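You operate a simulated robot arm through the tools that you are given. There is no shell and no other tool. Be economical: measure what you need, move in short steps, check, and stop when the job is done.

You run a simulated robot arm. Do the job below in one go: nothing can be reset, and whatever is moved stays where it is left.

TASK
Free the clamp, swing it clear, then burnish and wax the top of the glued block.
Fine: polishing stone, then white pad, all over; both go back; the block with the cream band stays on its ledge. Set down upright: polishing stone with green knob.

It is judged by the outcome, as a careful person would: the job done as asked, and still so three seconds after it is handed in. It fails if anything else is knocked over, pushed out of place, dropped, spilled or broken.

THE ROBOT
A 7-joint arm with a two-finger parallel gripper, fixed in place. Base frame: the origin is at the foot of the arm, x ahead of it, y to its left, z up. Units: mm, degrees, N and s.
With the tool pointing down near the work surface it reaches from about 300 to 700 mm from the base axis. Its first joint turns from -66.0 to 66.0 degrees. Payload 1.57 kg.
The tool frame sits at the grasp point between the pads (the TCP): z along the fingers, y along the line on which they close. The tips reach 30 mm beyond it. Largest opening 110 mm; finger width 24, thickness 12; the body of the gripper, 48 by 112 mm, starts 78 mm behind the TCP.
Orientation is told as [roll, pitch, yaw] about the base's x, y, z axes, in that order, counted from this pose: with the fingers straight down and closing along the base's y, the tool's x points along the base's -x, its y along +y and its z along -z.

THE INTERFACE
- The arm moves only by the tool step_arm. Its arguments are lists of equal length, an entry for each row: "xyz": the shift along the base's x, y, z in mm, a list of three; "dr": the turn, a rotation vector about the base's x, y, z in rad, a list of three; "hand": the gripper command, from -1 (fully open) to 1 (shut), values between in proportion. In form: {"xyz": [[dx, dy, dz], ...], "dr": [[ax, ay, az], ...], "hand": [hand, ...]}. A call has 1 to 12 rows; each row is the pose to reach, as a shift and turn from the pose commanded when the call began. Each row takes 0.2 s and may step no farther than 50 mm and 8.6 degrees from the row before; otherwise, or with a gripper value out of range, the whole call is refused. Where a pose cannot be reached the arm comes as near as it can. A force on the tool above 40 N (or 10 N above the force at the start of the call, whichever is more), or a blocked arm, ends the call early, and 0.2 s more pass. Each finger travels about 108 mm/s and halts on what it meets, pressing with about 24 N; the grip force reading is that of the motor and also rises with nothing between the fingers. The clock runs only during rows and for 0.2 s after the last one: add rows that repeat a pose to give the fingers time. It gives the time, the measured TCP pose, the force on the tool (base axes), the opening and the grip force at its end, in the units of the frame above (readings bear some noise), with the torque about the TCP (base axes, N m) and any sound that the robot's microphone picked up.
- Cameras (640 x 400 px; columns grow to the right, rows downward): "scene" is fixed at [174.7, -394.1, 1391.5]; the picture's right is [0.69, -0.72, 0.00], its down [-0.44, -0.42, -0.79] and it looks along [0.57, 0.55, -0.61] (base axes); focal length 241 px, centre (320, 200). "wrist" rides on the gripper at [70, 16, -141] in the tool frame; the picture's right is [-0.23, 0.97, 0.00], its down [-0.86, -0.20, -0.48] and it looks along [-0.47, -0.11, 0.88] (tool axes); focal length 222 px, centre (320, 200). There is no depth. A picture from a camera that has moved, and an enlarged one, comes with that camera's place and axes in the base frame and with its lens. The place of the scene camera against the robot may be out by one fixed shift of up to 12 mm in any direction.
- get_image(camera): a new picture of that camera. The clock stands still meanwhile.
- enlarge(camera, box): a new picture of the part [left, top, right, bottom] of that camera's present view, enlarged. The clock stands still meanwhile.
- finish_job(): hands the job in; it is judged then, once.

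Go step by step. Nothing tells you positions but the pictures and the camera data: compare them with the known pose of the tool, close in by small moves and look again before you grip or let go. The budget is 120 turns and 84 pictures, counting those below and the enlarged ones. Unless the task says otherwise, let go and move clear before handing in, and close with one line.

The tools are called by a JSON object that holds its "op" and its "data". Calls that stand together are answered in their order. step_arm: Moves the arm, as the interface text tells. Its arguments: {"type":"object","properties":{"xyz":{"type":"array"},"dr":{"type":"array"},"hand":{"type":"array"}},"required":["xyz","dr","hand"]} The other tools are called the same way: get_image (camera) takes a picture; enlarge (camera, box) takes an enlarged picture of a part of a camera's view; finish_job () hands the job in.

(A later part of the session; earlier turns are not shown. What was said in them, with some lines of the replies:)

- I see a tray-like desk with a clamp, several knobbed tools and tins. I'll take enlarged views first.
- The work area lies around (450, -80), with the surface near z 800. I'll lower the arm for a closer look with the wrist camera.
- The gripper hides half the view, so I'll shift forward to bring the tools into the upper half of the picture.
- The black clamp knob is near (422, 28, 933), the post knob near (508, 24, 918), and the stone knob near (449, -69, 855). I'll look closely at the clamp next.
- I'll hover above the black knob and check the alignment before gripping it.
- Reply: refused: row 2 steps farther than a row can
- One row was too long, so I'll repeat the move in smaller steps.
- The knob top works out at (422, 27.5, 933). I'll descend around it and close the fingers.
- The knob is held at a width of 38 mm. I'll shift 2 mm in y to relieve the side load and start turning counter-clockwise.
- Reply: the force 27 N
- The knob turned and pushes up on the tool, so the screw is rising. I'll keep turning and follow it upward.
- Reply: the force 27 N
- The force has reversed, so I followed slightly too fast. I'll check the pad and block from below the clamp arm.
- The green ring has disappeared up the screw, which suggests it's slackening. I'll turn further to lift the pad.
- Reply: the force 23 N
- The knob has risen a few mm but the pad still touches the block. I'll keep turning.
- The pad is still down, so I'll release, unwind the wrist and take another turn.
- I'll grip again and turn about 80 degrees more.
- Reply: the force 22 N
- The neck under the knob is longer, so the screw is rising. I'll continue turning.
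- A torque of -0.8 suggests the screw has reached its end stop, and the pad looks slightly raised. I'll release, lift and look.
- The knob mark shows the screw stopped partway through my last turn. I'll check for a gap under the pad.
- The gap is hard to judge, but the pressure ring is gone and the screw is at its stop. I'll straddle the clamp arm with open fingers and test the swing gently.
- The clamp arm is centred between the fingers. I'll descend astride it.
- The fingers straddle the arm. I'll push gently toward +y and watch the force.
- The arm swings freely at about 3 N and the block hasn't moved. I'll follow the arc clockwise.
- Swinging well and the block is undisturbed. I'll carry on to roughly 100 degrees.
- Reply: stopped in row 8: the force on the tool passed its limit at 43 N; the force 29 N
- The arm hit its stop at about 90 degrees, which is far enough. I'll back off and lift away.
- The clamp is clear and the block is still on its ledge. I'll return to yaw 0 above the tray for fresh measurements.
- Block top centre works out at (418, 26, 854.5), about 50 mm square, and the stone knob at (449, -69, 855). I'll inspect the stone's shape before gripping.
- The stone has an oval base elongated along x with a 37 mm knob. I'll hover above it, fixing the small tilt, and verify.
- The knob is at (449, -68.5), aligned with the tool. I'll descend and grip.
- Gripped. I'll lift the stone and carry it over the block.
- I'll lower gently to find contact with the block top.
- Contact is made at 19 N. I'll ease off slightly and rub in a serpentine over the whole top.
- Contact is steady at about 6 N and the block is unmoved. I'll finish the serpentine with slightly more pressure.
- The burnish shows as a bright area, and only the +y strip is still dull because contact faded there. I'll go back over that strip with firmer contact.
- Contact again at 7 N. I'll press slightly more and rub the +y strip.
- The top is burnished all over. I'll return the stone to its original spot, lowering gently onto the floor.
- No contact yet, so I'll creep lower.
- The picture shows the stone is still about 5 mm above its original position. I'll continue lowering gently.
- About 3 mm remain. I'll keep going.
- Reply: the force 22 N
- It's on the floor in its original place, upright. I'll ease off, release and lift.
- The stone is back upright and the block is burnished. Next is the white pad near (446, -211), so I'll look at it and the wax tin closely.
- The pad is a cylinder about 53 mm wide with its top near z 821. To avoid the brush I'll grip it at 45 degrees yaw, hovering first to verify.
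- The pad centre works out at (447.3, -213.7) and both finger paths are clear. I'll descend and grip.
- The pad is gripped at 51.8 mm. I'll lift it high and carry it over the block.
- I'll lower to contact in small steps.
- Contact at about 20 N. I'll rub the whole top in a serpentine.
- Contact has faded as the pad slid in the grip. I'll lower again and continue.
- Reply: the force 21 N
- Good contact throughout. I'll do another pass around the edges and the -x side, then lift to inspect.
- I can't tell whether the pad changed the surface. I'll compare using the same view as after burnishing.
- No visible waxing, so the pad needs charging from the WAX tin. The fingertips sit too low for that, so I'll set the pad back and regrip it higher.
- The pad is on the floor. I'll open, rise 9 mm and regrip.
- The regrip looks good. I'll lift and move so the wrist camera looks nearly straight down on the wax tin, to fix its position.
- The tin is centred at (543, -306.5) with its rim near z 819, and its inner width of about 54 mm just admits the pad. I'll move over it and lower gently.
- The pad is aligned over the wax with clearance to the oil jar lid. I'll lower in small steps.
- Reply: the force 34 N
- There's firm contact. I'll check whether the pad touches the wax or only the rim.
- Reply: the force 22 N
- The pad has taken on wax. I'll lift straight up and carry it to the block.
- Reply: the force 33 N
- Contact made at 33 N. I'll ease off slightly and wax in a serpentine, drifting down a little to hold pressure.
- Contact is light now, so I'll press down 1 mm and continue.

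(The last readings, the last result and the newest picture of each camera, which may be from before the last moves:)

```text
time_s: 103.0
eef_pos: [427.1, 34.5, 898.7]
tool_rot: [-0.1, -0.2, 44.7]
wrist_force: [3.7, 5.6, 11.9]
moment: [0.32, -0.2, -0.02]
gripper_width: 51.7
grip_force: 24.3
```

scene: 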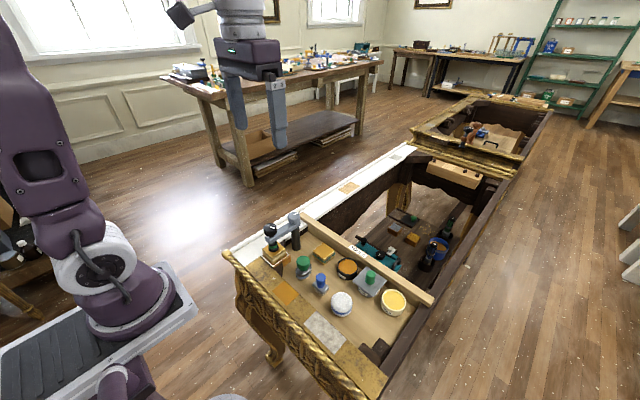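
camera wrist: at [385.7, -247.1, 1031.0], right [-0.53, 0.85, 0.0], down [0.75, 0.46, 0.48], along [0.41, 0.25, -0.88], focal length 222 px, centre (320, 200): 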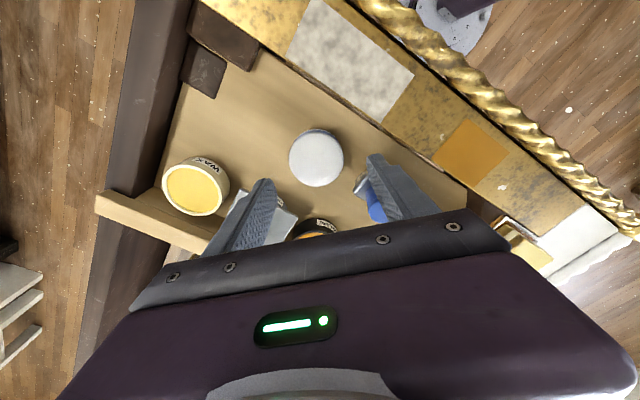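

Good contact. I'll do one perimeter pass, then lift and inspect.

{"op": "step_arm", "data": {"xyz": [[-4, 8, -0.1], [-15, 8, -0.2], [-25, 8, -0.3], [-25, -3, -0.4], [-25, -14, -0.5], [-25, -24, -0.6], [-14, -24, -0.7], [-3, -24, -0.8], [7, -24, -0.9], [7, -12, -1], [7, 0, -1.1], [7, 8, -1.2]], "dr": [[0, 0, 0], [0, 0, 0], [0, 0, 0], [0, 0, 0], [0, 0, 0], [0, 0, 0], [0, 0, 0], [0, 0, 0], [0, 0, 0], [0, 0, 0], [0, 0, 0], [0, 0, 0]], "hand": [1, 1, 1, 1, 1, 1, 1, 1, 1, 1, 1, 1]}}

{"op": "step_arm", "data": {"xyz": [[0, 0, 20], [0, 0, 48], [5, -45, 52], [10, -90, 52], [13, -135, 52], [13, -135, 52]], "dr": [[0, 0, 0], [0, 0, 0], [0, 0, 0], [0, 0, 0], [0, 0, 0], [0, 0, 0]], "hand": [1, 1, 1, 1, 1, 1]}}

{"op": "enlarge", "data": {"camera": "scene", "box": [245, 230, 341, 290]}}

```text
time_s: 105.6
eef_pos: [434.9, 44.4, 896.9]
tool_rot: [-0.1, 0.1, 44.7]
wrist_force: [0.9, -10.7, 24.4]
moment: [-0.63, -0.16, 0.03]
gripper_width: 51.4
grip_force: 24.0
```

```text
time_s: 107.0
eef_pos: [454.0, -92.3, 948.7]
tool_rot: [0.0, 0.0, 44.8]
wrist_force: [-0.6, -0.1, -0.2]
moment: [-0.02, 0.0, 0.01]
gripper_width: 51.7
grip_force: 24.1
```

```text
6.67 times, centred on (293, 260) of scene
camera zoom: at [174.7, -394.1, 1391.5], right [0.69, -0.72, 0.0], down [-0.44, -0.42, -0.79], along [0.57, 0.55, -0.61], focal length 1608 px, centre (500, -200)
```

zoom: 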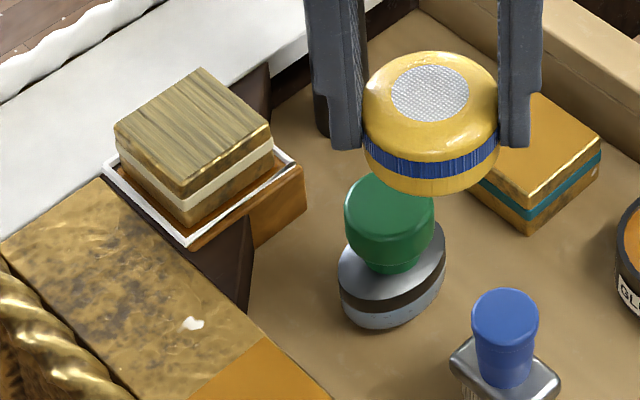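

The top now shows a waxed, streaked finish. A closer look will confirm full coverage.

{"op": "enlarge", "data": {"camera": "scene", "box": [258, 236, 290, 268]}}

```text
12.50 times, centred on (274, 252) of scene
camera zoom: at [174.7, -394.1, 1391.5], right [0.69, -0.72, 0.0], down [-0.44, -0.42, -0.79], along [0.57, 0.55, -0.61], focal length 3016 px, centre (895, -450)
```

zoom: 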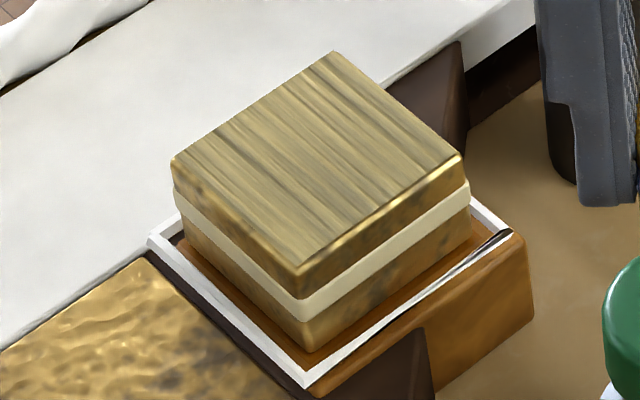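

Coverage is complete. I'll return the pad to its place.

{"op": "step_arm", "data": {"xyz": [[-3, -42, 0], [-5, -84, 0], [-6.8, -121.5, 0], [-6.8, -121.5, -45], [-6.8, -121.5, -88], [-6.8, -121.5, -104], [-6.8, -121.5, -106]], "dr": [[0, 0, 0], [0, 0, 0], [0, 0, 0], [0, 0, 0], [0, 0, 0], [0, 0, 0], [0, 0, 0]], "hand": [1, 1, 1, 1, 1, 1, 1]}}

{"op": "step_arm", "data": {"xyz": [[0, 0, -2], [0, 0, -3], [0, 0, -3]], "dr": [[0, 0, 0], [0, 0, 0], [0, 0, 0]], "hand": [1, 1, 1]}}

```text
time_s: 108.6
eef_pos: [443.0, -211.9, 841.7]
tool_rot: [-0.1, 0.1, 44.7]
wrist_force: [0.1, 0.2, 0.2]
moment: [-0.01, -0.01, 0.0]
gripper_width: 51.2
grip_force: 24.4
```

```text
time_s: 109.4
eef_pos: [441.3, -211.8, 837.9]
tool_rot: [0.0, 0.0, 44.6]
wrist_force: [-0.4, -0.1, 0.1]
moment: [0.04, -0.03, -0.01]
gripper_width: 51.6
grip_force: 24.0
```

{"op": "step_arm", "data": {"xyz": [[5, -2, 0], [5, -2, -1.2], [5, -2, -1.2]], "dr": [[0, 0, 0], [0, 0, 0], [0, 0, 0]], "hand": [1, 1, 1]}}

```text
time_s: 110.2
eef_pos: [444.8, -215.1, 838.0]
tool_rot: [0.0, 0.0, 44.7]
wrist_force: [-0.3, 0.2, -0.4]
moment: [-0.01, 0.0, 0.01]
gripper_width: 51.3
grip_force: 24.0
```

{"op": "step_arm", "data": {"xyz": [[1, 0.5, -1], [1, 0.5, -2], [1, 0.5, -2]], "dr": [[0, 0, 0], [0, 0, 0], [0, 0, 0]], "hand": [1, 1, 1]}}

```text
time_s: 111.0
eef_pos: [446.7, -214.1, 837.3]
tool_rot: [0.0, 0.0, 44.7]
wrist_force: [-3.3, 1.3, 9.6]
moment: [0.27, -0.06, 0.1]
gripper_width: 51.5
grip_force: 23.9
```

Down on the floor at its original spot. I'll release and lift clear.

{"op": "step_arm", "data": {"xyz": [[0, 0, 0], [0, 0, 0], [0, 0, 0], [0, 0, 30], [0, 0, 75], [0, 0, 120], [-20, 0, 165], [-30, 0, 210], [-30, 0, 210]], "dr": [[0, 0, 0], [0, 0, 0], [0, 0, 0], [0, 0, 0], [0, 0, 0], [0, 0, 0], [0, 0, 0], [0, 0, 0], [0, 0, 0]], "hand": [0.2, -0.15, -0.15, -0.15, -0.15, -0.15, -0.15, -0.15, -0.15]}}

{"op": "get_image", "data": {"camera": "scene"}}

{"op": "enlarge", "data": {"camera": "scene", "box": [220, 200, 440, 340]}}

```text
time_s: 113.0
eef_pos: [416.4, -215.6, 1048.9]
tool_rot: [0.0, -0.1, 44.7]
wrist_force: [0.0, -0.5, -1.1]
moment: [-0.02, 0.01, 0.01]
gripper_width: 63.1
grip_force: 0.0
```

```text
17 pictures are left
```

scene: 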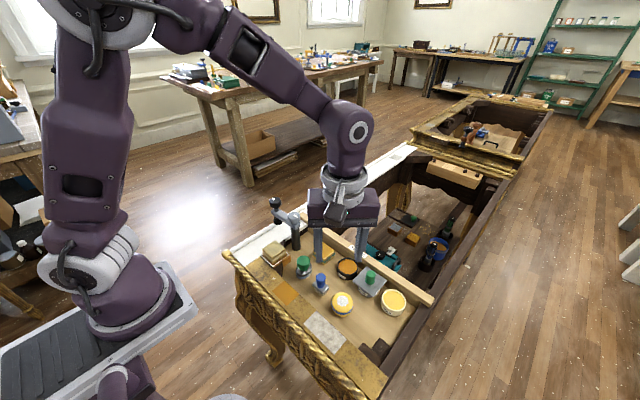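

```text
2.86 times, centred on (330, 270) of scene
camera zoom: at [174.7, -394.1, 1391.5], right [0.69, -0.72, 0.0], down [-0.44, -0.42, -0.79], along [0.57, 0.55, -0.61], focal length 689 px, centre (291, 0)
```

zoom: 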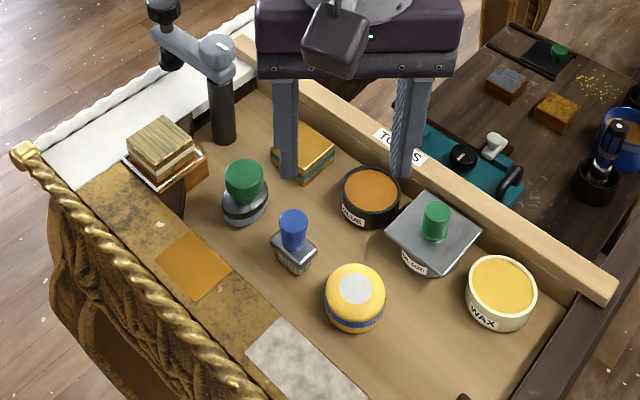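

Everything is in place: the clamp has swung clear, the block is on its ledge, the stone stands upright, and the pad is back. Handing in now.

{"op": "finish_job", "data": {}}

```text
The job is handed in.
```

The clamp is freed and swung clear. The block's top is burnished and waxed all over, the block is still on its ledge, and the stone (upright) and pad are back in place. The first pad pass was dry and left no visible change, so I charged the pad from the WAX tin and waxed again; the pad is now yellow with wax, and the top looks streaky.
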